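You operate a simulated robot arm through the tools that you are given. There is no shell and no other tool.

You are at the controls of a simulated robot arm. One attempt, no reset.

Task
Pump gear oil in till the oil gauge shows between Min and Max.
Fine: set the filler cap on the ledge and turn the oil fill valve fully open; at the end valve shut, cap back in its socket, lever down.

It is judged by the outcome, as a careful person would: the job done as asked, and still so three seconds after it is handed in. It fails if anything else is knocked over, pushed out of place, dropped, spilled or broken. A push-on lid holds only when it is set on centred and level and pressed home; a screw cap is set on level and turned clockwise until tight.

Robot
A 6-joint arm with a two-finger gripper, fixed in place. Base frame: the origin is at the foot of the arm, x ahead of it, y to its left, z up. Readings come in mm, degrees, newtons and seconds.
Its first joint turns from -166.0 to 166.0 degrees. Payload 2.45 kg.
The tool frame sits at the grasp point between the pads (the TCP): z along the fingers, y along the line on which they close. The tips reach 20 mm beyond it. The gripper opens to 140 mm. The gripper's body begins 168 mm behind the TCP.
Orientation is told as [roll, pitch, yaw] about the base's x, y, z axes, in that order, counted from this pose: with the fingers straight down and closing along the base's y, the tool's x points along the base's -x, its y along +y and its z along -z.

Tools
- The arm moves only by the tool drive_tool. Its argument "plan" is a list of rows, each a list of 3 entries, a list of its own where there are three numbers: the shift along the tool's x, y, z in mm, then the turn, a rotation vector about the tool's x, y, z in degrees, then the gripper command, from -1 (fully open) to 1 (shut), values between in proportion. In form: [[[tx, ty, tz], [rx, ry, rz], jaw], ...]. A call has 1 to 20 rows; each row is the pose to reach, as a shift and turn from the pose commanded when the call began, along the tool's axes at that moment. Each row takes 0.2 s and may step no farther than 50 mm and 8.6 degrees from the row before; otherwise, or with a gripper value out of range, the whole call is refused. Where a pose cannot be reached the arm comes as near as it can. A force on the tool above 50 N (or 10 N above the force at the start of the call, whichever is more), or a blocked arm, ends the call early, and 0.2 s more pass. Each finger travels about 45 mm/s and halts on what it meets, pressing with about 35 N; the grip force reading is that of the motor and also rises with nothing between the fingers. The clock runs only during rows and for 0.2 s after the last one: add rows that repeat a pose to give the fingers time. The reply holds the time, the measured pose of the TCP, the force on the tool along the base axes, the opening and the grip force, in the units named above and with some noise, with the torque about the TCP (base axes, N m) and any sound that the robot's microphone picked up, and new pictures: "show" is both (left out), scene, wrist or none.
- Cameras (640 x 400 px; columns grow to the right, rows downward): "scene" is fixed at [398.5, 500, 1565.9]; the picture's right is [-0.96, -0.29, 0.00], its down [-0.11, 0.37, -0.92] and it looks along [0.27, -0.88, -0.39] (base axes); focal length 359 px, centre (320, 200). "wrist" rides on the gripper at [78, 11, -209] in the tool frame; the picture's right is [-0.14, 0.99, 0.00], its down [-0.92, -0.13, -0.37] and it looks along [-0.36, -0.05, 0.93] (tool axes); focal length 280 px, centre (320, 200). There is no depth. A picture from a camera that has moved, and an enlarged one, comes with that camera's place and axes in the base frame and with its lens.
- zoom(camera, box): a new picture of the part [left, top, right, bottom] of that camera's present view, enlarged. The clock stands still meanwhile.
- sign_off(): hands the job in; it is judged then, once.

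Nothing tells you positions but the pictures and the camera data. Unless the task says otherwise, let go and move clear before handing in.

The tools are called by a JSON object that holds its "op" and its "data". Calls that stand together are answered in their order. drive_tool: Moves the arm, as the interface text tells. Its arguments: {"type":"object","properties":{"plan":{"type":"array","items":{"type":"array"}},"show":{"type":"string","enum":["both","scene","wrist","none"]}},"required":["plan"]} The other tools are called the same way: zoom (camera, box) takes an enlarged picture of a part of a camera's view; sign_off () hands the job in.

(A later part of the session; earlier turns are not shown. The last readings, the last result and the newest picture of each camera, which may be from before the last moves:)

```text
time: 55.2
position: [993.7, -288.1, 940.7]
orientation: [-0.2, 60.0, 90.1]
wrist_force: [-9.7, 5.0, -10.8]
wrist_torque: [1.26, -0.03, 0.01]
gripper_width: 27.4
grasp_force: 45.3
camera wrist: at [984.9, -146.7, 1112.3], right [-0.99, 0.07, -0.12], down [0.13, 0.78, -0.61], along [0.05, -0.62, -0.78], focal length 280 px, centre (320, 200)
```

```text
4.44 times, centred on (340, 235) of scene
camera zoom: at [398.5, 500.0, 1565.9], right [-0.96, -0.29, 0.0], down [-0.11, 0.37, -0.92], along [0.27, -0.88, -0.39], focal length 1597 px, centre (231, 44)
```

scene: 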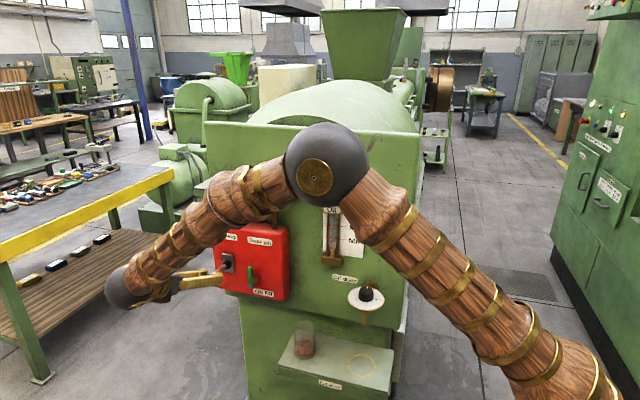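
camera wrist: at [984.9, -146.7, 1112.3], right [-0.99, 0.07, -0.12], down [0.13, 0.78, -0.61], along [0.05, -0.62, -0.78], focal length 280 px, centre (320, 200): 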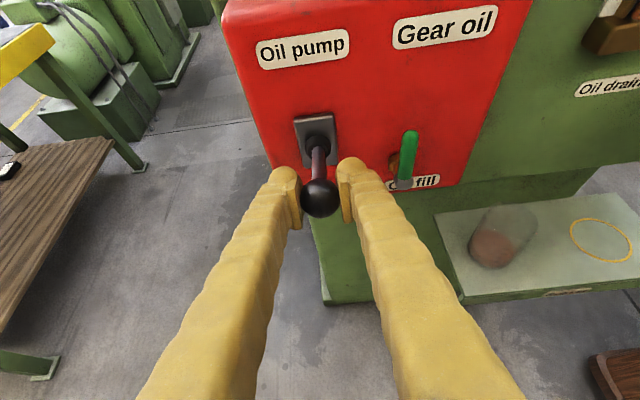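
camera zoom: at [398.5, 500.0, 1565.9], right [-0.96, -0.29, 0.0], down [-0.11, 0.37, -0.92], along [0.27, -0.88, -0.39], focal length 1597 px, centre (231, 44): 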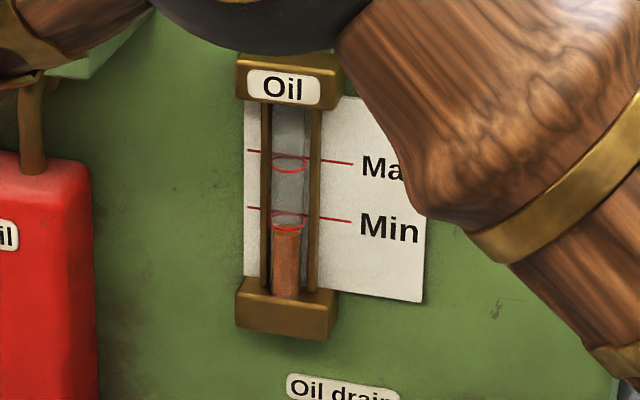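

Third down stroke.

{"op": "drive_tool", "data": {"plan": [[[-5.6, 0.2, 1.3], [0, 0, 0], 0.9], [[-11.2, 0.2, 2.8], [0, 0, 0], 0.9], [[-16.6, 0.2, 4.6], [0, 0, 0], 0.9], [[-22, 0.2, 6.7], [0, 0, 0], 0.9], [[-27.2, 0.2, 9.1], [0, 0, 0], 0.9], [[-32.4, 0.2, 11.75], [0, 0, 0], 0.9], [[-37.2, 0.2, 14.7], [0, 0, 0], 0.9], [[-42.1, 0.2, 17.85], [0, 0, 0], 0.9], [[-46.7, 0, 21.3], [0, 0, 0], 0.9], [[-51.2, 0, 24.9], [0, 0, 0], 0.9], [[-55.4, 0, 28.9], [0, 0, 0], 0.9], [[-59.5, 0, 33], [0, 0, 0], 0.9], [[-63.6, 0, 36.8], [0, 0, 0], 0.9], [[-66, 0, 39.6], [0, 0, 0], 0.9]], "show": "wrist"}}

{"op": "zoom", "data": {"camera": "scene", "box": [300, 190, 380, 280]}}

```text
time: 58.2
position: [995.6, -287.5, 864.3]
orientation: [-0.1, 59.9, 90.1]
wrist_force: [-21.4, 13.1, 7.8]
wrist_torque: [-1.42, -0.18, 0.11]
gripper_width: 27.6
grasp_force: 45.2
camera wrist: at [984.8, -147.9, 1035.5], right [-0.99, 0.06, -0.12], down [0.13, 0.78, -0.61], along [0.05, -0.62, -0.78], focal length 280 px, centre (320, 200)
```

wrist: 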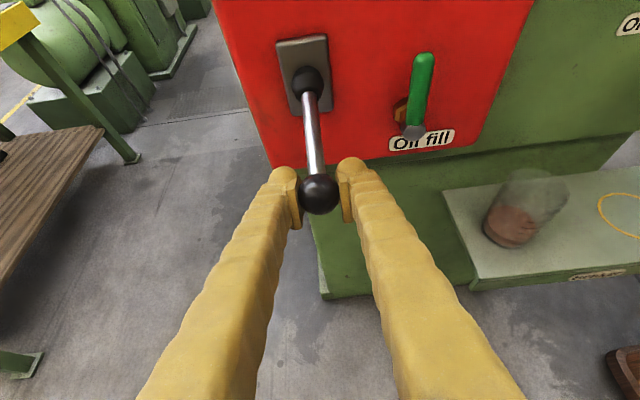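

```text
4.44 times, centred on (340, 235) of scene
camera zoom: at [398.5, 500.0, 1565.9], right [-0.96, -0.29, 0.0], down [-0.11, 0.37, -0.92], along [0.27, -0.88, -0.39], focal length 1597 px, centre (231, 44)
```

zoom: 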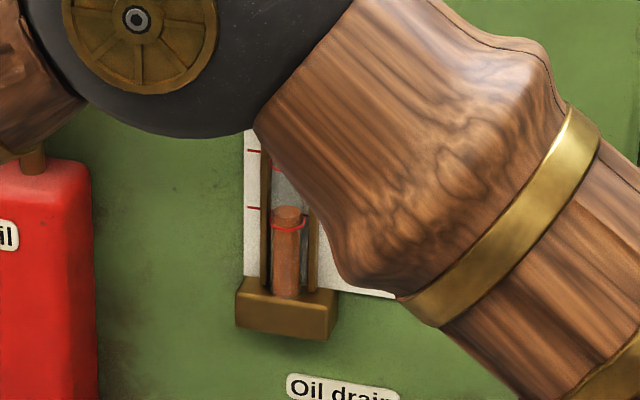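

The level is just above Min. One more stroke will bring it close to mid-range.

{"op": "drive_tool", "data": {"plan": [[[5.3, 0.6, -5.2], [0, 0, 0], 0.9], [[10.6, 0.6, -10.8], [0, 0, 0], 0.9], [[16.3, 0.6, -15.9], [0, 0, 0], 0.9], [[22.4, 0.6, -20.7], [0, 0, 0], 0.9], [[28.8, 0.6, -24.9], [0, 0, 0], 0.9], [[35.4, 0.6, -28.7], [0, 0, 0], 0.9], [[42.3, 0.6, -32.2], [0, 0, 0], 0.9], [[49.4, 0.6, -35], [0, 0, 0], 0.9], [[56.7, 0.6, -37.4], [0, 0, 0], 0.9], [[64.2, 0.6, -39.3], [0, 0, 0], 0.9]], "show": "wrist"}}

{"op": "zoom", "data": {"camera": "scene", "box": [300, 190, 380, 280]}}

```text
time: 60.4
position: [994.9, -287.0, 938.9]
orientation: [-0.1, 60.0, 90.1]
wrist_force: [2.6, 7.0, -10.2]
wrist_torque: [1.32, 0.0, 0.01]
gripper_width: 27.8
grasp_force: 44.6
camera wrist: at [984.8, -145.7, 1110.5], right [-0.99, 0.06, -0.12], down [0.13, 0.78, -0.61], along [0.05, -0.62, -0.78], focal length 280 px, centre (320, 200)
```

wrist: 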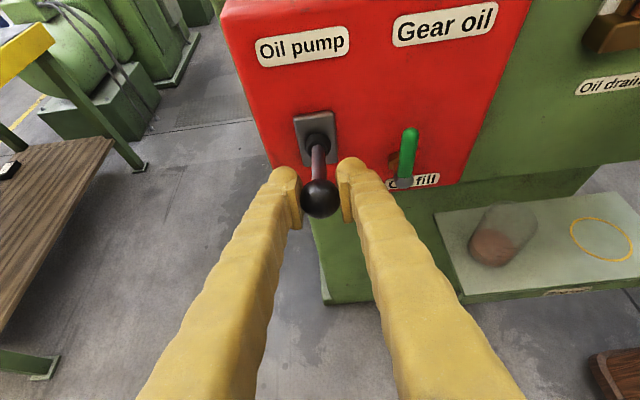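

```text
4.44 times, centred on (340, 235) of scene
camera zoom: at [398.5, 500.0, 1565.9], right [-0.96, -0.29, 0.0], down [-0.11, 0.37, -0.92], along [0.27, -0.88, -0.39], focal length 1597 px, centre (231, 44)
```

zoom: 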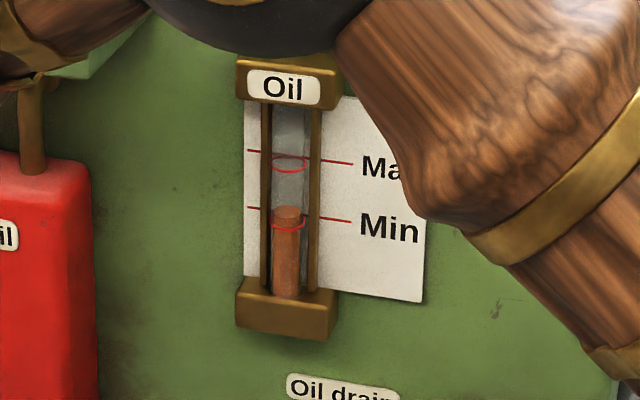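

Level is a bit above Min. Fourth down stroke, ending nearer the lower stop.

{"op": "drive_tool", "data": {"plan": [[[-5.6, 0, 1.3], [0, 0, 0], 0.9], [[-11.1, 0, 2.95], [0, 0, 0], 0.9], [[-16.6, 0, 4.9], [0, 0, 0], 0.9], [[-21.9, 0, 7.1], [0, 0, 0], 0.9], [[-27, 0, 9.55], [0, 0, 0], 0.9], [[-32.1, 0, 12.3], [0, 0, 0], 0.9], [[-37.1, 0, 15.35], [0, 0, 0], 0.9], [[-41.8, 0, 18.6], [0, 0, 0], 0.9], [[-46.4, 0, 22.1], [0, 0, 0], 0.9], [[-50.8, 0, 25.9], [0, 0, 0], 0.9], [[-54.9, 0, 29.9], [0, 0, 0], 0.9], [[-58.9, 0, 34], [0, 0, 0], 0.9], [[-63, 0, 37.7], [0, 0, 0], 0.9], [[-65.5, 0, 40.5], [0, 0, 0], 0.9]], "show": "wrist"}}

{"op": "zoom", "data": {"camera": "scene", "box": [300, 190, 380, 280]}}

```text
time: 63.4
position: [994.0, -290.3, 862.9]
orientation: [-0.1, 60.0, 90.1]
wrist_force: [17.2, 4.8, 10.0]
wrist_torque: [-1.4, 0.16, -0.1]
gripper_width: 27.5
grasp_force: 44.8
camera wrist: at [984.5, -148.6, 1033.7], right [-0.99, 0.06, -0.12], down [0.13, 0.78, -0.61], along [0.06, -0.62, -0.78], focal length 280 px, centre (320, 200)
```

wrist: 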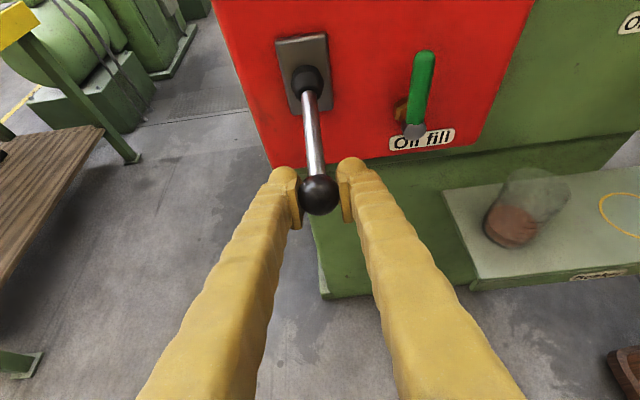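

```text
4.44 times, centred on (340, 235) of scene
camera zoom: at [398.5, 500.0, 1565.9], right [-0.96, -0.29, 0.0], down [-0.11, 0.37, -0.92], along [0.27, -0.88, -0.39], focal length 1597 px, centre (231, 44)
```

zoom: 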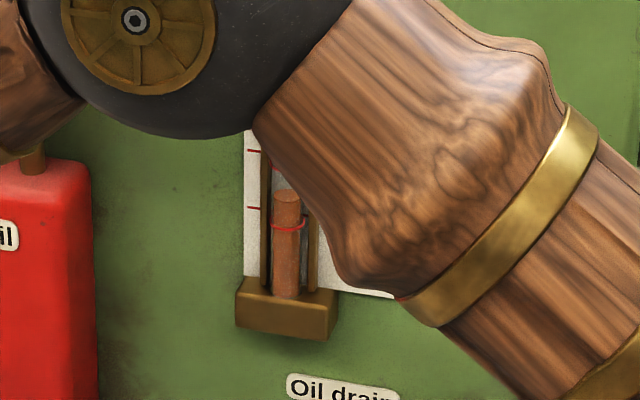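

The level sits near mid-range. I'll press the lever on down to its stop.

{"op": "drive_tool", "data": {"plan": [[[-1.3, -0.5, 1.7], [0, 0, 0], 0.9], [[-2.5, -0.5, 3.4], [0, 0, 0], 0.9], [[-3.7, -0.5, 5.1], [0, 0, 0], 0.9], [[-4.8, -0.5, 6.8], [0, 0, 0], 0.9]], "show": "none"}}

```text
time: 64.4
position: [995.4, -292.3, 853.9]
orientation: [-0.1, 60.0, 90.1]
wrist_force: [2.8, 9.6, 9.4]
wrist_torque: [-1.48, 0.05, -0.03]
gripper_width: 27.6
grasp_force: 44.9
```

{"op": "drive_tool", "data": {"plan": [[[-1, 0, 1.6], [0, 0, 0], 0.9], [[-2.1, 0, 3.2], [0, 0, 0], 0.9], [[-3.5, 0, 5.6], [0, 0, 0], 0.9]], "show": "wrist"}}

{"op": "zoom", "data": {"camera": "wrist", "box": [220, 30, 440, 230]}}

{"op": "zoom", "data": {"camera": "scene", "box": [300, 190, 380, 280]}}

```text
time: 65.2
position: [994.9, -295.0, 849.4]
orientation: [-0.2, 60.1, 90.1]
wrist_force: [-12.1, 20.4, 18.5]
wrist_torque: [-1.23, -0.11, 0.04]
gripper_width: 27.9
grasp_force: 45.1
camera wrist: at [984.7, -154.0, 1020.6], right [-0.99, 0.06, -0.12], down [0.13, 0.78, -0.61], along [0.05, -0.62, -0.78], focal length 280 px, centre (320, 200)
```

wrist: 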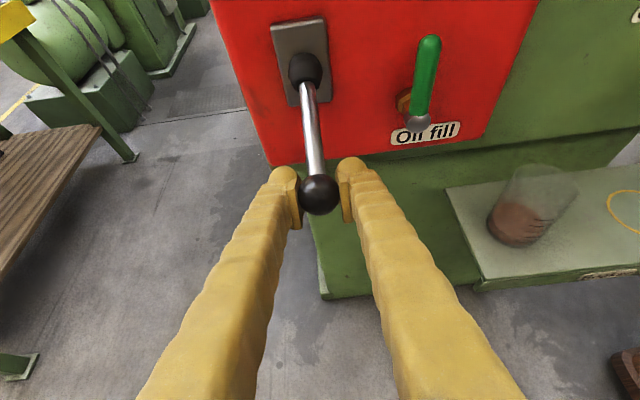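

```text
2.00 times, centred on (330, 130) of wrist
camera zoom: at [984.7, -154.0, 1020.6], right [-0.99, 0.06, -0.12], down [0.13, 0.78, -0.61], along [0.05, -0.62, -0.78], focal length 561 px, centre (300, 340)
```

zoom: 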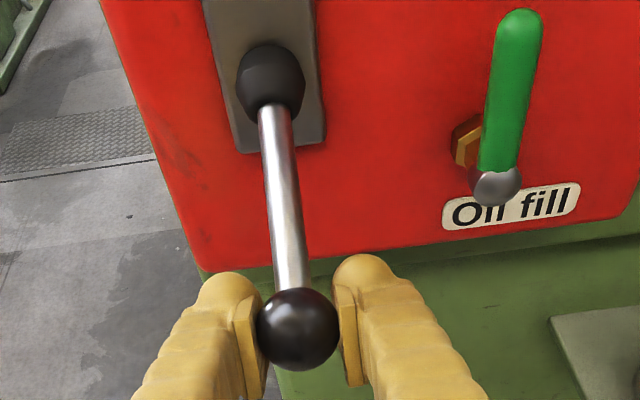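

```text
4.44 times, centred on (340, 235) of scene
camera zoom: at [398.5, 500.0, 1565.9], right [-0.96, -0.29, 0.0], down [-0.11, 0.37, -0.92], along [0.27, -0.88, -0.39], focal length 1597 px, centre (231, 44)
```

zoom: 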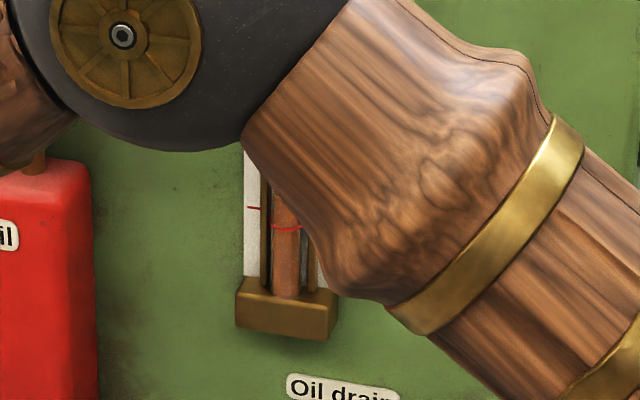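

The force rose, so the lever is at its lower stop. I'll release the ball and back straight out.

{"op": "drive_tool", "data": {"plan": [[[1, 0, -1.5], [0, 0, 0], 0.9], [[1, 0, -1.5], [0, 0, 0], 0.6], [[1, 0, -1.5], [0, 0, 0], 0.3], [[1, 0, -1.5], [0, 0, 0], 0.15], [[1, 0, -1.5], [0, 0, 0], 0.15], [[1, 0, -20], [0, 0, 0], 0.15], [[1, 0, -45], [0, 0, 0], 0.15], [[1, 0, -75], [0, 0, 0], 0.15], [[1, 0, -105], [0, 0, 0], 0.15], [[1, 0, -105], [0, 0, 0], 0.15]], "show": "both"}}

{"op": "zoom", "data": {"camera": "wrist", "box": [220, 70, 440, 250]}}

{"op": "zoom", "data": {"camera": "scene", "box": [200, 190, 380, 310]}}

```text
time: 67.4
position: [995.4, -203.4, 901.9]
orientation: [-0.2, 60.0, 90.1]
wrist_force: [0.9, 0.5, -0.4]
wrist_torque: [0.0, 0.01, 0.0]
gripper_width: 59.4
grasp_force: 0.1
camera wrist: at [984.3, -63.8, 1073.4], right [-0.99, 0.06, -0.12], down [0.13, 0.78, -0.61], along [0.05, -0.62, -0.78], focal length 280 px, centre (320, 200)
```

scene: 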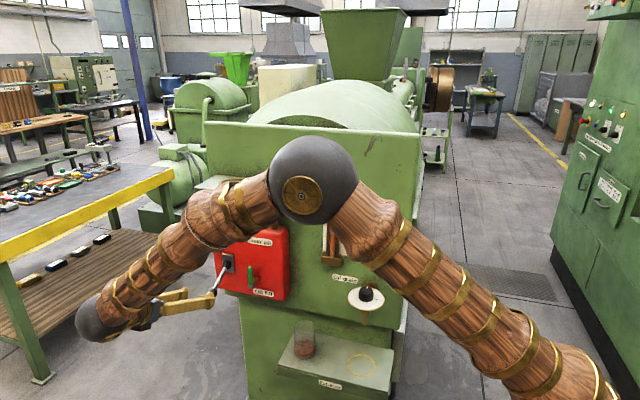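
wrist: 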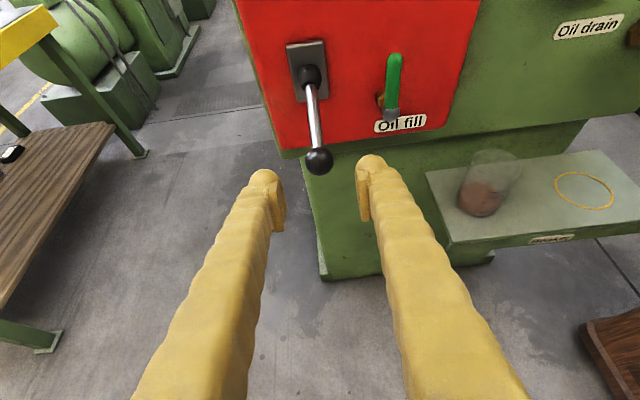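

```text
2.22 times, centred on (330, 160) of wrist
camera zoom: at [984.3, -63.8, 1073.4], right [-0.99, 0.06, -0.12], down [0.13, 0.78, -0.61], along [0.05, -0.62, -0.78], focal length 623 px, centre (298, 289)
```

zoom: 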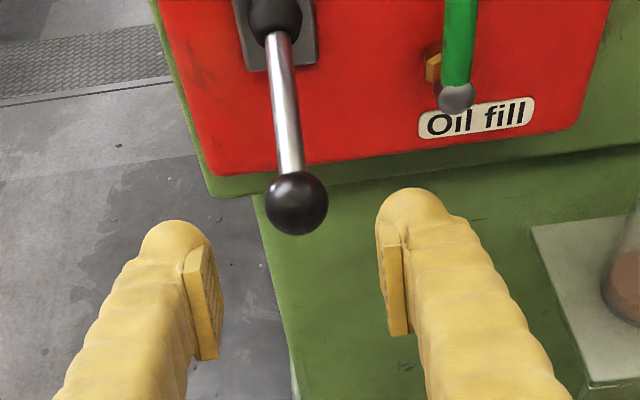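

```text
3.33 times, centred on (290, 250) of scene
camera zoom: at [398.5, 500.0, 1565.9], right [-0.96, -0.29, 0.0], down [-0.11, 0.37, -0.92], along [0.27, -0.88, -0.39], focal length 1198 px, centre (420, 33)
```

zoom: 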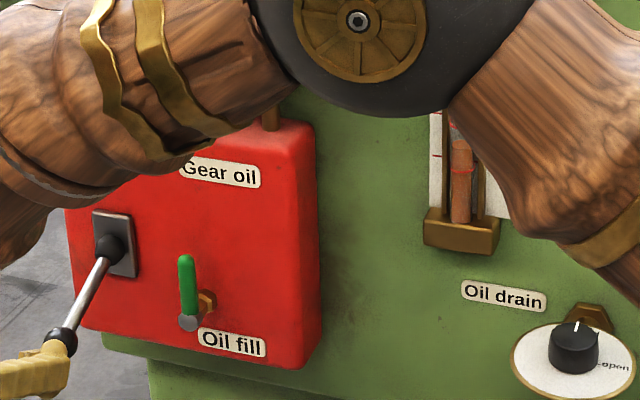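

The lever is down and the level is within range, which I'll confirm once the arm is clear. To close the valve I'll shut the fingers, come in on the +x side of the upright handle, and sweep it back toward -x and down.

{"op": "drive_tool", "data": {"plan": [[[10, 15, 0], [0, 0, 0], 0.5], [[25, 35, 10], [0, 0, 0], 0.8], [[36, 50, 25], [0, 0, 0], 1], [[36, 50, 33], [0, 0, 0], 1], [[36, 50, 33], [0, 0, 0], 1], [[36, 50, 33], [0, 0, 0], 1]], "show": "both"}}

{"op": "zoom", "data": {"camera": "wrist", "box": [220, 70, 440, 250]}}

```text
time: 68.8
position: [946.4, -252.7, 915.6]
orientation: [-0.2, 60.0, 90.1]
wrist_force: [0.0, 1.1, -0.8]
wrist_torque: [0.02, 0.01, 0.0]
gripper_width: 0.0
grasp_force: 29.3
camera wrist: at [934.4, -111.6, 1088.2], right [-0.99, 0.06, -0.12], down [0.13, 0.78, -0.61], along [0.05, -0.62, -0.78], focal length 280 px, centre (320, 200)
```

scene: 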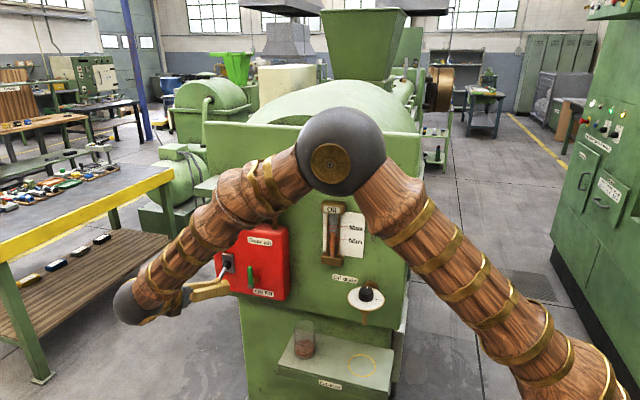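
wrist: 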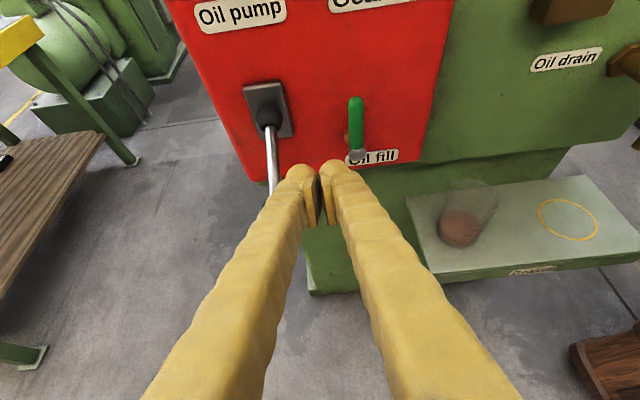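

```text
2.22 times, centred on (330, 160) of wrist
camera zoom: at [934.4, -111.6, 1088.2], right [-0.99, 0.06, -0.12], down [0.13, 0.78, -0.61], along [0.05, -0.62, -0.78], focal length 623 px, centre (298, 289)
```

zoom: 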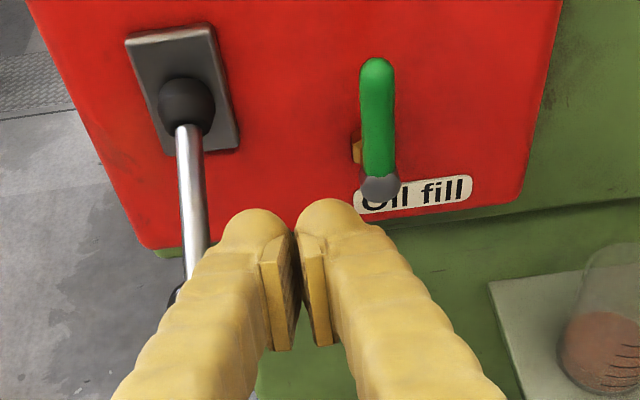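

The handle stands at x≈900, spanning z 854–926. I'll advance beside it on its +x side.

{"op": "drive_tool", "data": {"plan": [[[12, 0, 22], [0, 0, 0], 1], [[24, 0, 44], [0, 0, 0], 1], [[36, 0, 66], [0, 0, 0], 1], [[47.8, 0, 87.9], [0, 0, 0], 1], [[47.8, 0, 87.9], [0, 0, 0], 1]], "show": "wrist"}}

{"op": "zoom", "data": {"camera": "wrist", "box": [220, 70, 440, 250]}}

{"op": "zoom", "data": {"camera": "scene", "box": [200, 190, 380, 310]}}

```text
time: 70.0
position: [945.4, -352.2, 915.5]
orientation: [-0.2, 60.0, 90.0]
wrist_force: [0.4, -0.3, 0.6]
wrist_torque: [-0.01, 0.0, 0.03]
gripper_width: 0.0
grasp_force: 29.4
camera wrist: at [935.0, -211.2, 1086.4], right [-0.99, 0.06, -0.12], down [0.13, 0.78, -0.61], along [0.05, -0.62, -0.78], focal length 280 px, centre (320, 200)
```

wrist: 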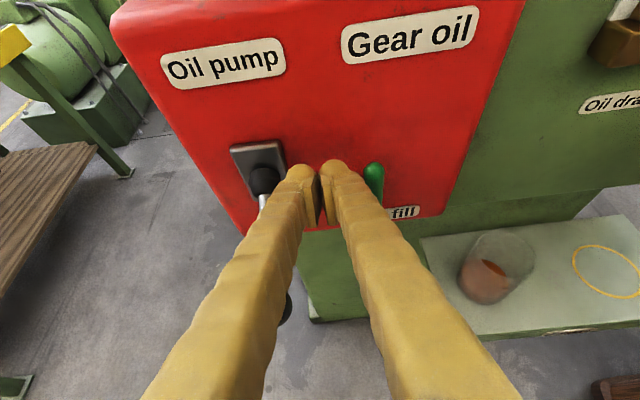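

```text
2.22 times, centred on (330, 160) of wrist
camera zoom: at [935.0, -211.2, 1086.4], right [-0.99, 0.06, -0.12], down [0.13, 0.78, -0.61], along [0.05, -0.62, -0.78], focal length 623 px, centre (298, 289)
```

zoom: 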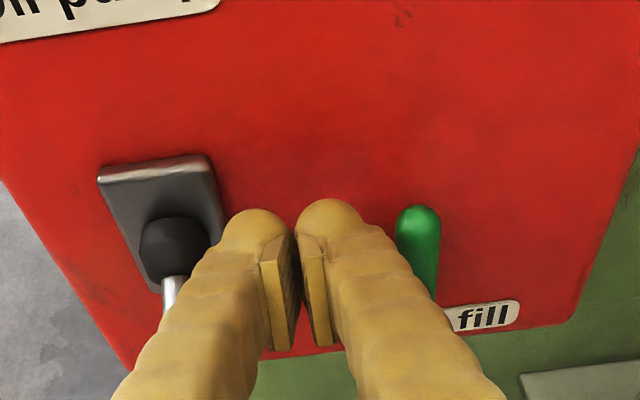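

```text
3.33 times, centred on (290, 250) of scene
camera zoom: at [398.5, 500.0, 1565.9], right [-0.96, -0.29, 0.0], down [-0.11, 0.37, -0.92], along [0.27, -0.88, -0.39], focal length 1198 px, centre (420, 33)
```

zoom: 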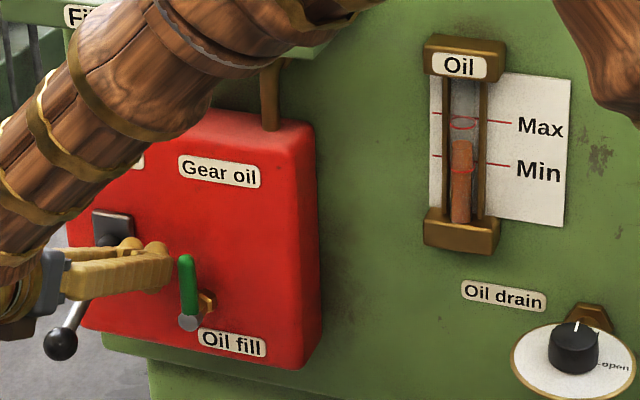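

The gauge shows the oil about halfway between Min and Max. I'll sweep the handle over toward -x to close the valve.

{"op": "drive_tool", "data": {"plan": [[[-3.5, 12, 2], [0, 0, 0], 1], [[-5.2, 22, 3], [0, 0, 0], 1], [[-4.3, 33, 2.5], [0, 0, 0], 1], [[-2.6, 43, 1.5], [0, 0, 0], 1], [[-3.5, 53, 2], [0, 0, 0], 1], [[-5.2, 61, 3], [0, 0, 0], 1], [[-7.8, 68, 4.5], [0, 0, 0], 1]], "show": "wrist"}}

{"op": "zoom", "data": {"camera": "wrist", "box": [220, 70, 440, 250]}}

{"op": "zoom", "data": {"camera": "scene", "box": [200, 190, 380, 310]}}

```text
time: 71.6
position: [877.6, -352.0, 904.7]
orientation: [-0.2, 59.9, 90.0]
wrist_force: [-0.5, -0.4, 0.6]
wrist_torque: [0.01, 0.02, -0.01]
gripper_width: 0.0
grasp_force: 29.2
camera wrist: at [866.9, -211.5, 1076.3], right [-0.99, 0.06, -0.12], down [0.13, 0.78, -0.61], along [0.05, -0.62, -0.78], focal length 280 px, centre (320, 200)
```

wrist: 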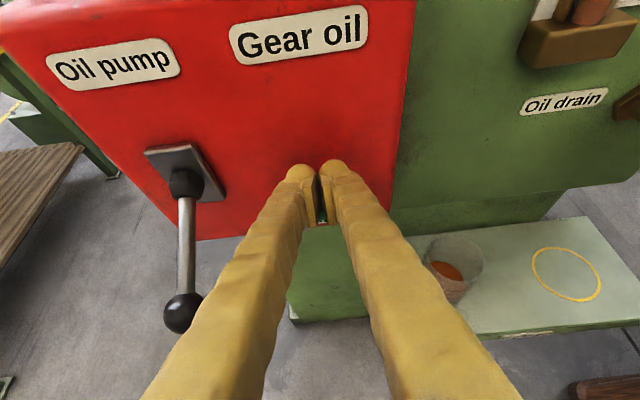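

```text
2.22 times, centred on (330, 160) of wrist
camera zoom: at [866.9, -211.5, 1076.3], right [-0.99, 0.06, -0.12], down [0.13, 0.78, -0.61], along [0.05, -0.62, -0.78], focal length 623 px, centre (298, 289)
```

zoom: 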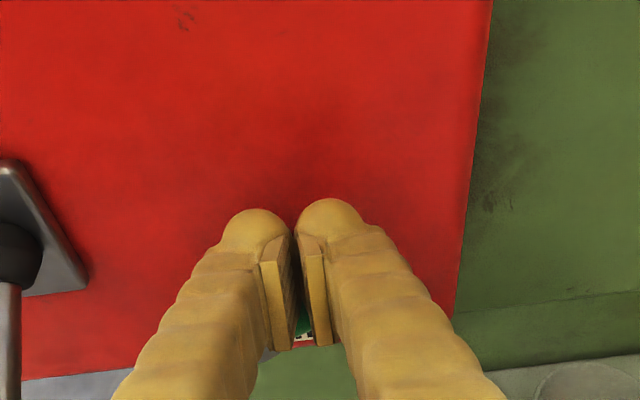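

```text
3.33 times, centred on (290, 250) of scene
camera zoom: at [398.5, 500.0, 1565.9], right [-0.96, -0.29, 0.0], down [-0.11, 0.37, -0.92], along [0.27, -0.88, -0.39], focal length 1198 px, centre (420, 33)
```

zoom: 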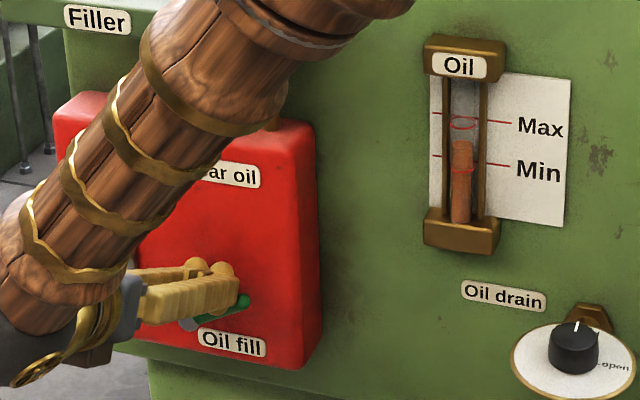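

{"op": "drive_tool", "data": {"plan": [[[-4.3, 7, 2.5], [0, 0, 0], 1], [[-9.5, 13, 5.5], [0, 0, 0], 1], [[-15.6, 18, 9], [0, 0, 0], 1], [[-19.9, 20, 11.5], [0, 0, 0], 1], [[-23.4, 20, 13.5], [0, 0, 0], 1]], "show": "wrist"}}

{"op": "zoom", "data": {"camera": "scene", "box": [200, 190, 380, 310]}}

```text
time: 72.8
position: [859.5, -352.8, 882.8]
orientation: [-0.9, 60.3, 89.5]
wrist_force: [-2.0, 8.7, 12.0]
wrist_torque: [0.07, 0.0, -0.12]
gripper_width: 5.7
grasp_force: 29.7
stopped in row 5: the force on the tool passed its limit at 53 N (the readings are from after the stop); the commanded pose is now the measured one
camera wrist: at [847.9, -210.5, 1054.6], right [-0.99, 0.06, -0.13], down [0.13, 0.78, -0.62], along [0.06, -0.63, -0.78], focal length 280 px, centre (320, 200)
```

wrist: 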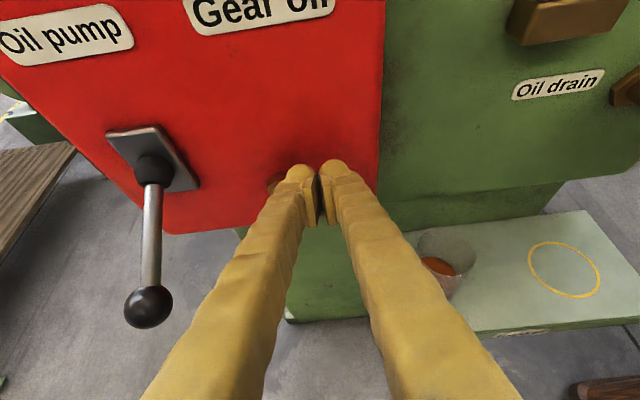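

```text
3.33 times, centred on (290, 250) of scene
camera zoom: at [398.5, 500.0, 1565.9], right [-0.96, -0.29, 0.0], down [-0.11, 0.37, -0.92], along [0.27, -0.88, -0.39], focal length 1198 px, centre (420, 33)
```

zoom: 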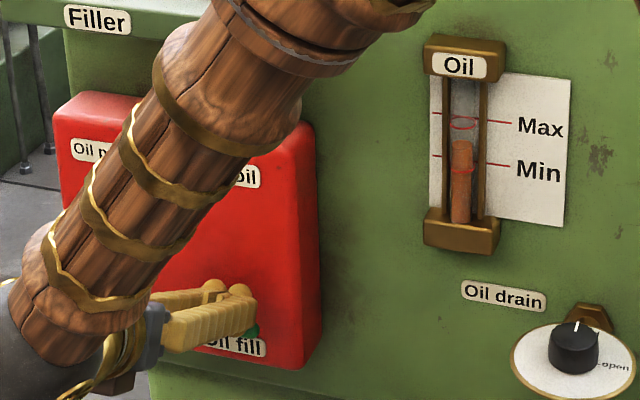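

The push reached the force limit with the handle near horizontal, and the fingers were spread slightly. I'll lift off and back away to see where the handle stands.

{"op": "drive_tool", "data": {"plan": [[[8, 0, -5], [0, 0, 0], 1], [[22, 0, -14], [0, 0, 0], 1], [[22, 0, -40], [0, 0, 0], 1], [[15, 0, -75], [0, 0, 0], 1], [[15, 0, -110], [0, 0, 0], 1], [[15, 0, -110], [0, 0, 0], 1]], "show": "both"}}

{"op": "zoom", "data": {"camera": "wrist", "box": [220, 30, 440, 230]}}

{"op": "zoom", "data": {"camera": "scene", "box": [200, 220, 310, 310]}}

```text
time: 74.2
position: [858.4, -266.0, 949.1]
orientation: [-0.6, 60.2, 89.7]
wrist_force: [0.4, 0.0, 0.7]
wrist_torque: [-0.02, -0.01, 0.03]
gripper_width: 0.0
grasp_force: 29.8
camera wrist: at [846.5, -123.1, 1120.4], right [-0.99, 0.06, -0.12], down [0.13, 0.78, -0.61], along [0.06, -0.62, -0.78], focal length 280 px, centre (320, 200)
```

scene: 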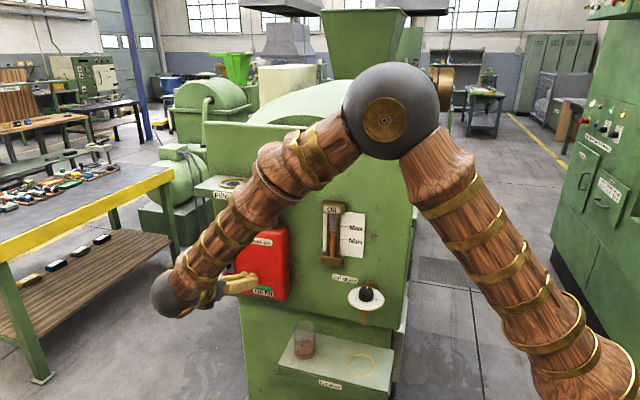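
wrist: 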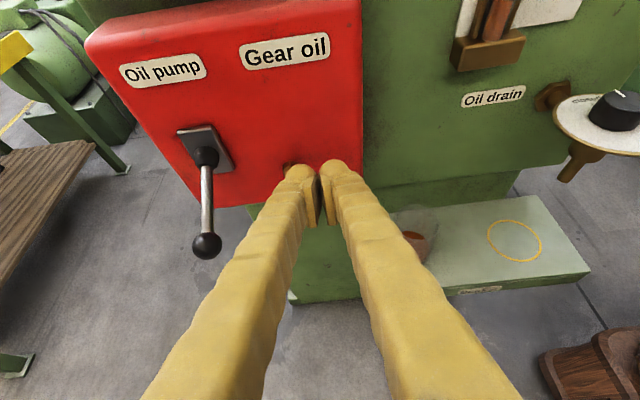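

```text
2.00 times, centred on (330, 130) of wrist
camera zoom: at [846.5, -123.1, 1120.4], right [-0.99, 0.06, -0.12], down [0.13, 0.78, -0.61], along [0.06, -0.62, -0.78], focal length 561 px, centre (300, 340)
```

zoom: 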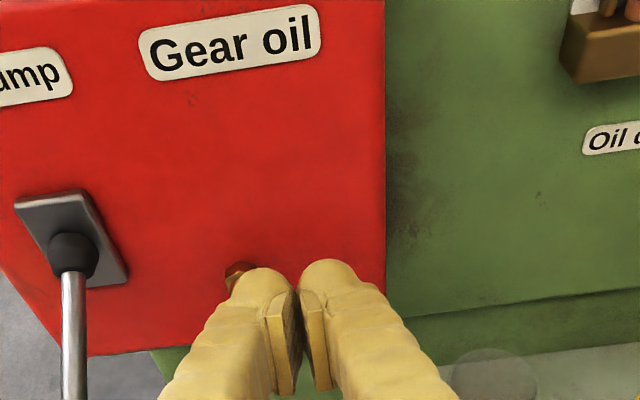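

```text
4.44 times, centred on (255, 265) of scene
camera zoom: at [398.5, 500.0, 1565.9], right [-0.96, -0.29, 0.0], down [-0.11, 0.37, -0.92], along [0.27, -0.88, -0.39], focal length 1597 px, centre (609, -89)
```

zoom: 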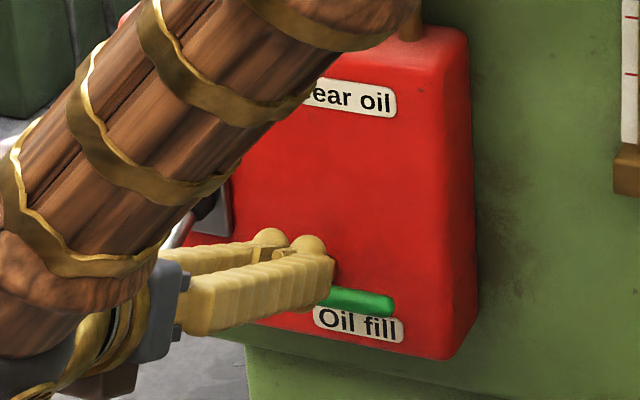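

The handle looks horizontal again. I'll raise the arm and bring the tool back to vertical, out in front of the shelf, then check the valve unobstructed.

{"op": "drive_tool", "data": {"plan": [[[20, 0, -35], [0, 0, 0], 1], [[50, 0, -65], [0, -6.5, 0], 1], [[85, 0, -85], [0, -13, 0], 1], [[120, 0, -105], [0, -20, 0], 1], [[153, 0, -130], [0, -27, 0], 1], [[185, 0, -155], [0, -34, 0], 1], [[215, 0, -180], [0, -41, 0], 1], [[240, 0, -205], [0, -48, 0], 1], [[252.8, 0, -222.2], [0, -54.5, 0], 1], [[252.8, 0, -222.2], [0, -60, 0], 1], [[252.8, 0, -222.2], [0, -60, 0], 1]], "show": "both"}}

{"op": "zoom", "data": {"camera": "scene", "box": [190, 150, 380, 310]}}

{"op": "zoom", "data": {"camera": "scene", "box": [200, 220, 310, 310]}}

```text
time: 76.6
position: [857.6, -196.8, 1280.6]
orientation: [-0.3, 0.0, 90.4]
wrist_force: [0.5, 0.4, -0.2]
wrist_torque: [0.0, -0.01, -0.03]
gripper_width: 0.0
grasp_force: 29.4
camera wrist: at [846.1, -275.6, 1488.5], right [-0.99, 0.13, -0.01], down [0.12, 0.92, 0.37], along [0.05, 0.36, -0.93], focal length 280 px, centre (320, 200)
```

scene: 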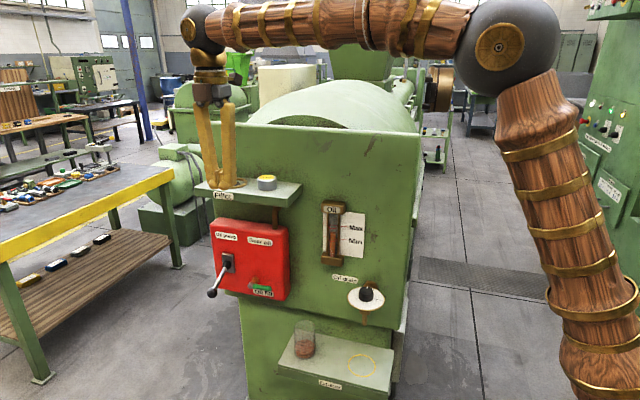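
wrist: 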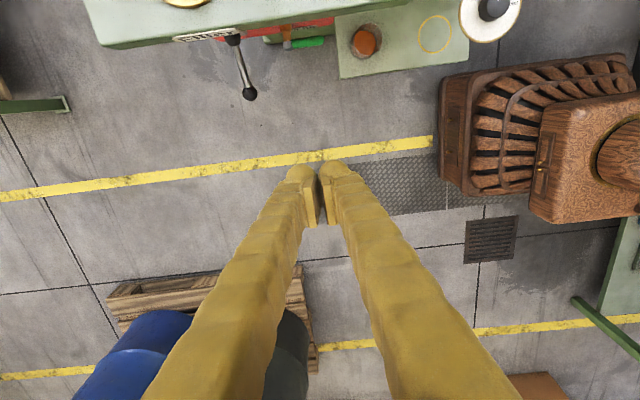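

```text
2.50 times, centred on (285, 230) of scene
camera zoom: at [398.5, 500.0, 1565.9], right [-0.96, -0.29, 0.0], down [-0.11, 0.37, -0.92], along [0.27, -0.88, -0.39], focal length 898 px, centre (408, 125)
```

zoom: 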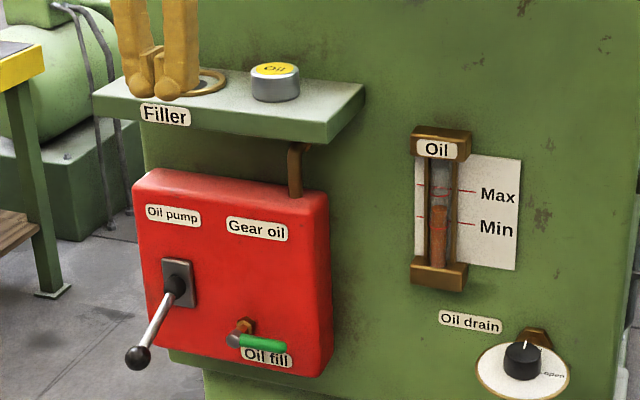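

```text
4.44 times, centred on (255, 265) of scene
camera zoom: at [398.5, 500.0, 1565.9], right [-0.96, -0.29, 0.0], down [-0.11, 0.37, -0.92], along [0.27, -0.88, -0.39], focal length 1597 px, centre (609, -89)
```

zoom: 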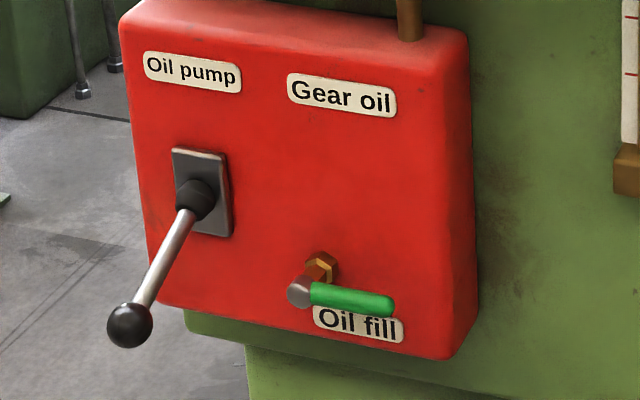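

I'll zoom with the same box as at the start to compare the valve and lever directly.

{"op": "zoom", "data": {"camera": "scene", "box": [180, 150, 310, 310]}}

{"op": "zoom", "data": {"camera": "scene", "box": [235, 270, 285, 300]}}

{"op": "zoom", "data": {"camera": "scene", "box": [310, 195, 370, 270]}}

```text
2.50 times, centred on (245, 230) of scene
camera zoom: at [398.5, 500.0, 1565.9], right [-0.96, -0.29, 0.0], down [-0.11, 0.37, -0.92], along [0.27, -0.88, -0.39], focal length 898 px, centre (508, 125)
```

zoom: 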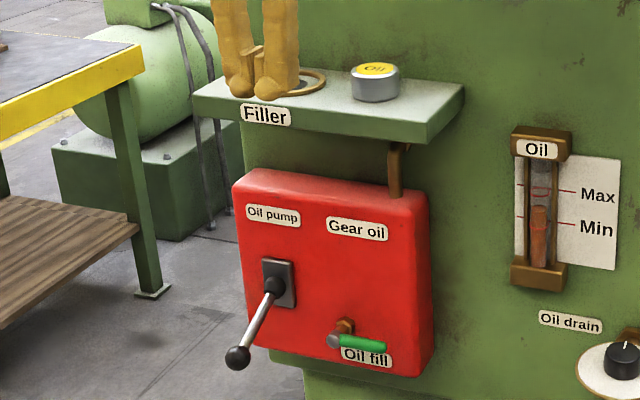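

```text
12.80 times, centred on (260, 285) of scene
camera zoom: at [398.5, 500.0, 1565.9], right [-0.96, -0.29, 0.0], down [-0.11, 0.37, -0.92], along [0.27, -0.88, -0.39], focal length 4600 px, centre (1088, -888)
```

zoom: 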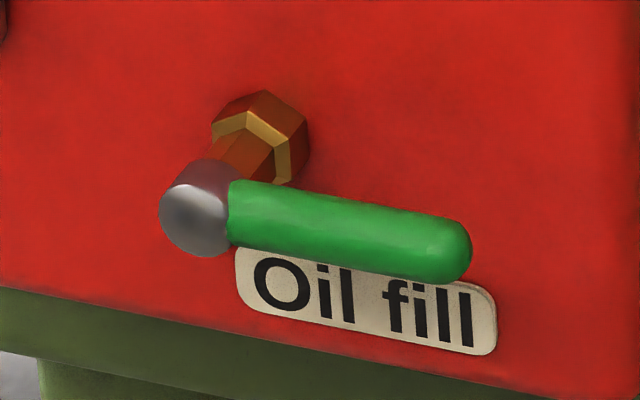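

```text
5.33 times, centred on (340, 232) of scene
camera zoom: at [398.5, 500.0, 1565.9], right [-0.96, -0.29, 0.0], down [-0.11, 0.37, -0.92], along [0.27, -0.88, -0.39], focal length 1916 px, centre (213, 27)
```

zoom: 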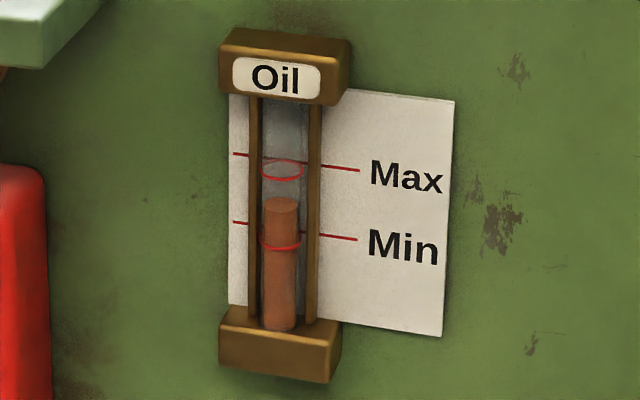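

The valve handle and lever look exactly as at the start, and the gauge reads midway between Min and Max. Now for the cap: I'll turn the wrist round (camera to the +y side), raise, and open the jaws.

{"op": "drive_tool", "data": {"plan": [[[0, 0, -5], [0, 0, 8.4], 0.8], [[0, 0, -10], [0, 0, 16.8], 0.6], [[0, 0, -15], [0, 0, 25.2], 0.4], [[0, 0, -20], [0, 0, 33.6], 0.2], [[0, 0, -25], [0, 0, 42], 0], [[0, 0, -30], [0, 0, 50.4], -0.15], [[0, 0, -35], [0, 0, 58.8], -0.15], [[0, 0, -40], [0, 0, 67.2], -0.15], [[0, 0, -45], [0, 0, 75.6], -0.15], [[0, 0, -50], [0, 0, 84], -0.15], [[0, 0, -55], [0, 0, 92.4], -0.15], [[0, 0, -60], [0, 0, 100.8], -0.15], [[0, 0, -60], [0, 0, 109.2], -0.15], [[0, 0, -60], [0, 0, 117.6], -0.15], [[0, 0, -60], [0, 0, 126], -0.15], [[0, 0, -60], [0, 0, 134.4], -0.15], [[0, 0, -60], [0, 0, 142.8], -0.15], [[0, 0, -60], [0, 0, 151.2], -0.15], [[0, 0, -60], [0, 0, 159.6], -0.15], [[0, 0, -60], [0, 0, 168], -0.15]], "show": "none"}}

```text
time: 80.8
position: [856.2, -197.8, 1340.0]
orientation: [0.3, -0.4, -77.9]
wrist_force: [-0.1, 0.4, -0.7]
wrist_torque: [-0.02, 0.01, -0.02]
gripper_width: 80.7
grasp_force: 0.1
```

{"op": "drive_tool", "data": {"plan": [[[-30, -9, 0], [0.1, 0.15, 6], -0.15], [[-65, -20, 0], [0.2, 0.3, 12.1], -0.15], [[-100, -30, 0], [0.2, 0.3, 12.1], -0.15], [[-135, -41, 3], [0.2, 0.3, 12.1], -0.15], [[-170, -51.5, 6], [0.2, 0.3, 12.1], -0.15], [[-196.1, -59.7, 10], [0.2, 0.3, 12.1], -0.15], [[-196.1, -59.7, 10], [0.2, 0.3, 12.1], -0.15]], "show": "both"}}

{"op": "zoom", "data": {"camera": "wrist", "box": [240, 100, 420, 220]}}

```text
time: 82.4
position: [838.5, -401.7, 1331.5]
orientation: [0.1, 0.0, -89.8]
wrist_force: [0.4, 0.8, -0.6]
wrist_torque: [-0.01, 0.04, -0.01]
gripper_width: 80.4
grasp_force: 0.0
camera wrist: at [850.7, -325.1, 1539.5], right [0.99, -0.13, 0.0], down [-0.13, -0.92, 0.37], along [-0.05, -0.36, -0.93], focal length 280 px, centre (320, 200)
```

scene: 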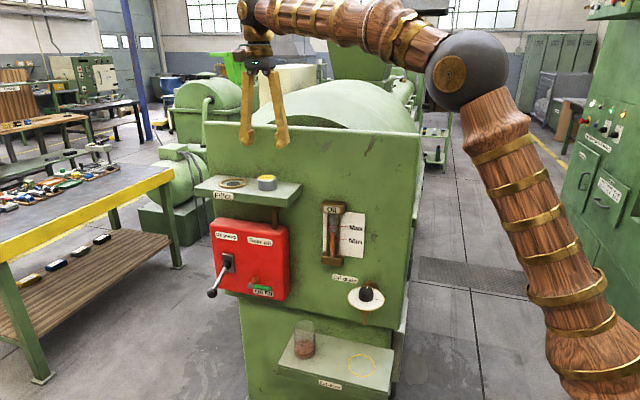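
wrist: 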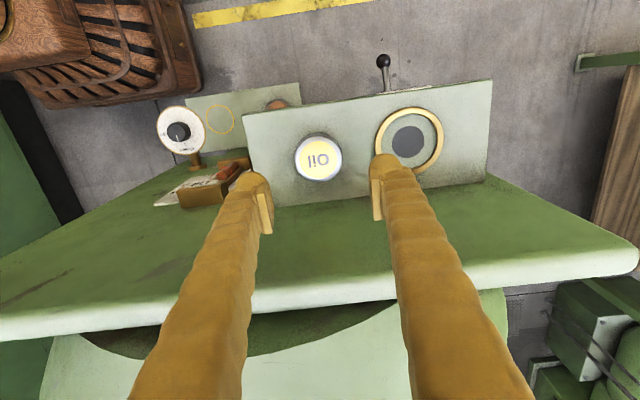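

```text
3.33 times, centred on (330, 160) of wrist
camera zoom: at [850.7, -325.1, 1539.5], right [0.99, -0.13, 0.0], down [-0.13, -0.92, 0.37], along [-0.05, -0.36, -0.93], focal length 935 px, centre (287, 333)
```

zoom: 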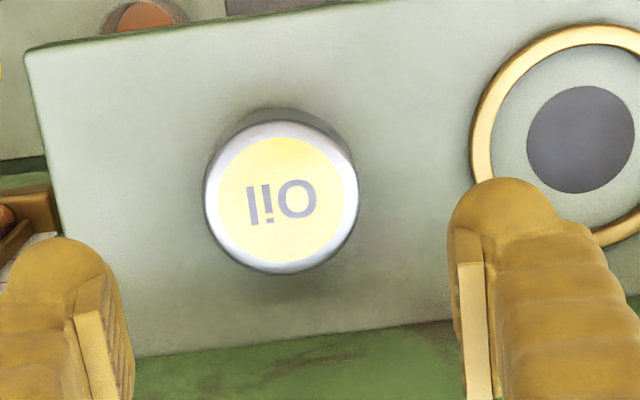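

The cap is centred under the tool at about (838, -402). I'll descend and grip it at the same height as before.

{"op": "drive_tool", "data": {"plan": [[[0, 0, 30], [0, 0, 0], -0.15], [[0, 0, 60], [0, 0, 0], -0.15], [[0, 0, 85], [0, 0, 0], -0.15], [[0, 0, 103], [0, 0, 0], -0.15], [[0, 0, 112], [0, 0, 0], -0.15], [[0, 0, 112], [0, 0, 0], -0.15]], "show": "wrist"}}

{"op": "zoom", "data": {"camera": "scene", "box": [215, 140, 315, 220]}}

```text
time: 83.8
position: [839.7, -402.3, 1218.6]
orientation: [0.0, 0.2, -89.8]
wrist_force: [-0.3, 0.8, 0.0]
wrist_torque: [0.01, 0.02, -0.02]
gripper_width: 80.7
grasp_force: 0.1
camera wrist: at [851.2, -324.5, 1426.8], right [0.99, -0.13, 0.0], down [-0.13, -0.92, 0.37], along [-0.05, -0.36, -0.93], focal length 280 px, centre (320, 200)
```

wrist: 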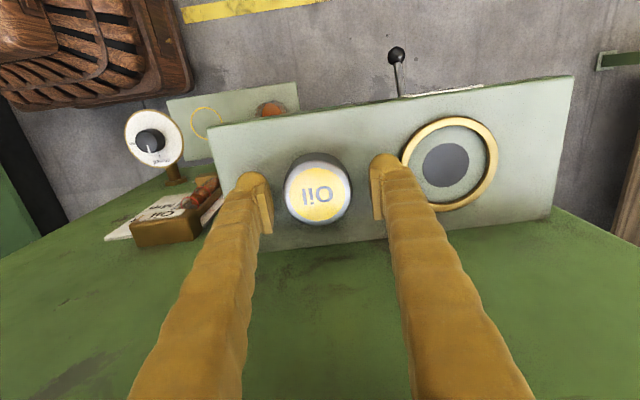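

```text
5.00 times, centred on (265, 180) of scene
camera zoom: at [398.5, 500.0, 1565.9], right [-0.96, -0.29, 0.0], down [-0.11, 0.37, -0.92], along [0.27, -0.88, -0.39], focal length 1797 px, centre (595, 300)
```

zoom: 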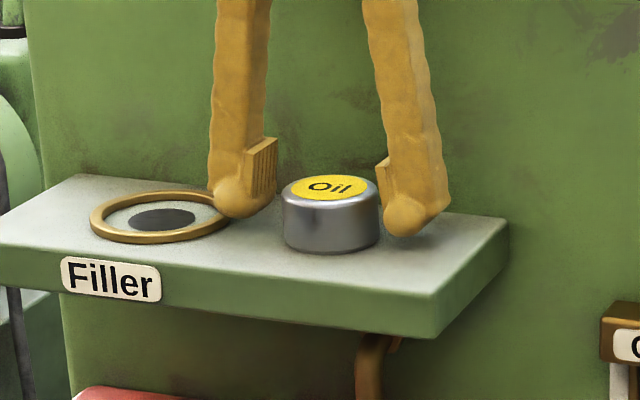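

{"op": "drive_tool", "data": {"plan": [[[0, 0, 1], [0, 0, 0], 0.0], [[0, 0, 1], [0, 0, 0], 0.2], [[0, 0, 1], [0, 0, 0], 0.4], [[0, 0, 1], [0, 0, 0], 0.6], [[0, 0, 1], [0, 0, 0], 0.6], [[0, 0, 1], [0, 0, 0], 0.6]], "show": "wrist"}}

{"op": "zoom", "data": {"camera": "scene", "box": [215, 140, 315, 220]}}

```text
time: 85.2
position: [838.9, -401.5, 1217.6]
orientation: [0.1, 0.1, -89.8]
wrist_force: [0.8, -1.0, 0.5]
wrist_torque: [0.0, -0.02, -0.01]
gripper_width: 55.3
grasp_force: 35.2
camera wrist: at [851.0, -324.6, 1425.8], right [0.99, -0.13, 0.0], down [-0.13, -0.92, 0.37], along [-0.05, -0.36, -0.93], focal length 280 px, centre (320, 200)
```

wrist: 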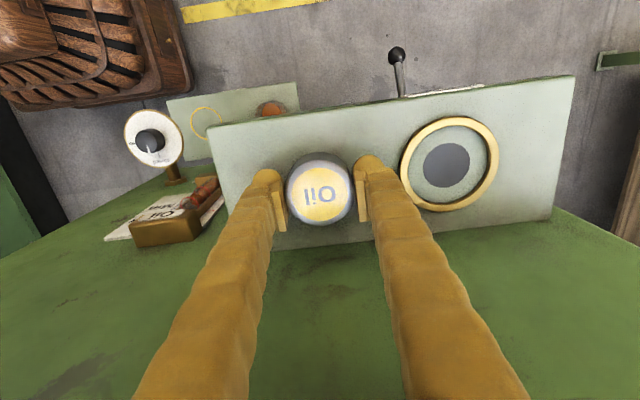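

```text
5.00 times, centred on (265, 180) of scene
camera zoom: at [398.5, 500.0, 1565.9], right [-0.96, -0.29, 0.0], down [-0.11, 0.37, -0.92], along [0.27, -0.88, -0.39], focal length 1797 px, centre (595, 300)
```

zoom: 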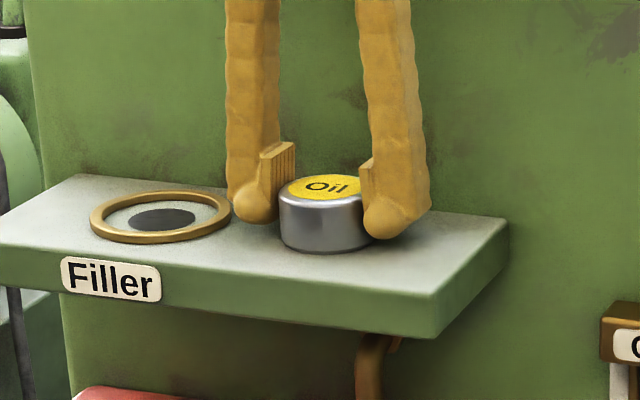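

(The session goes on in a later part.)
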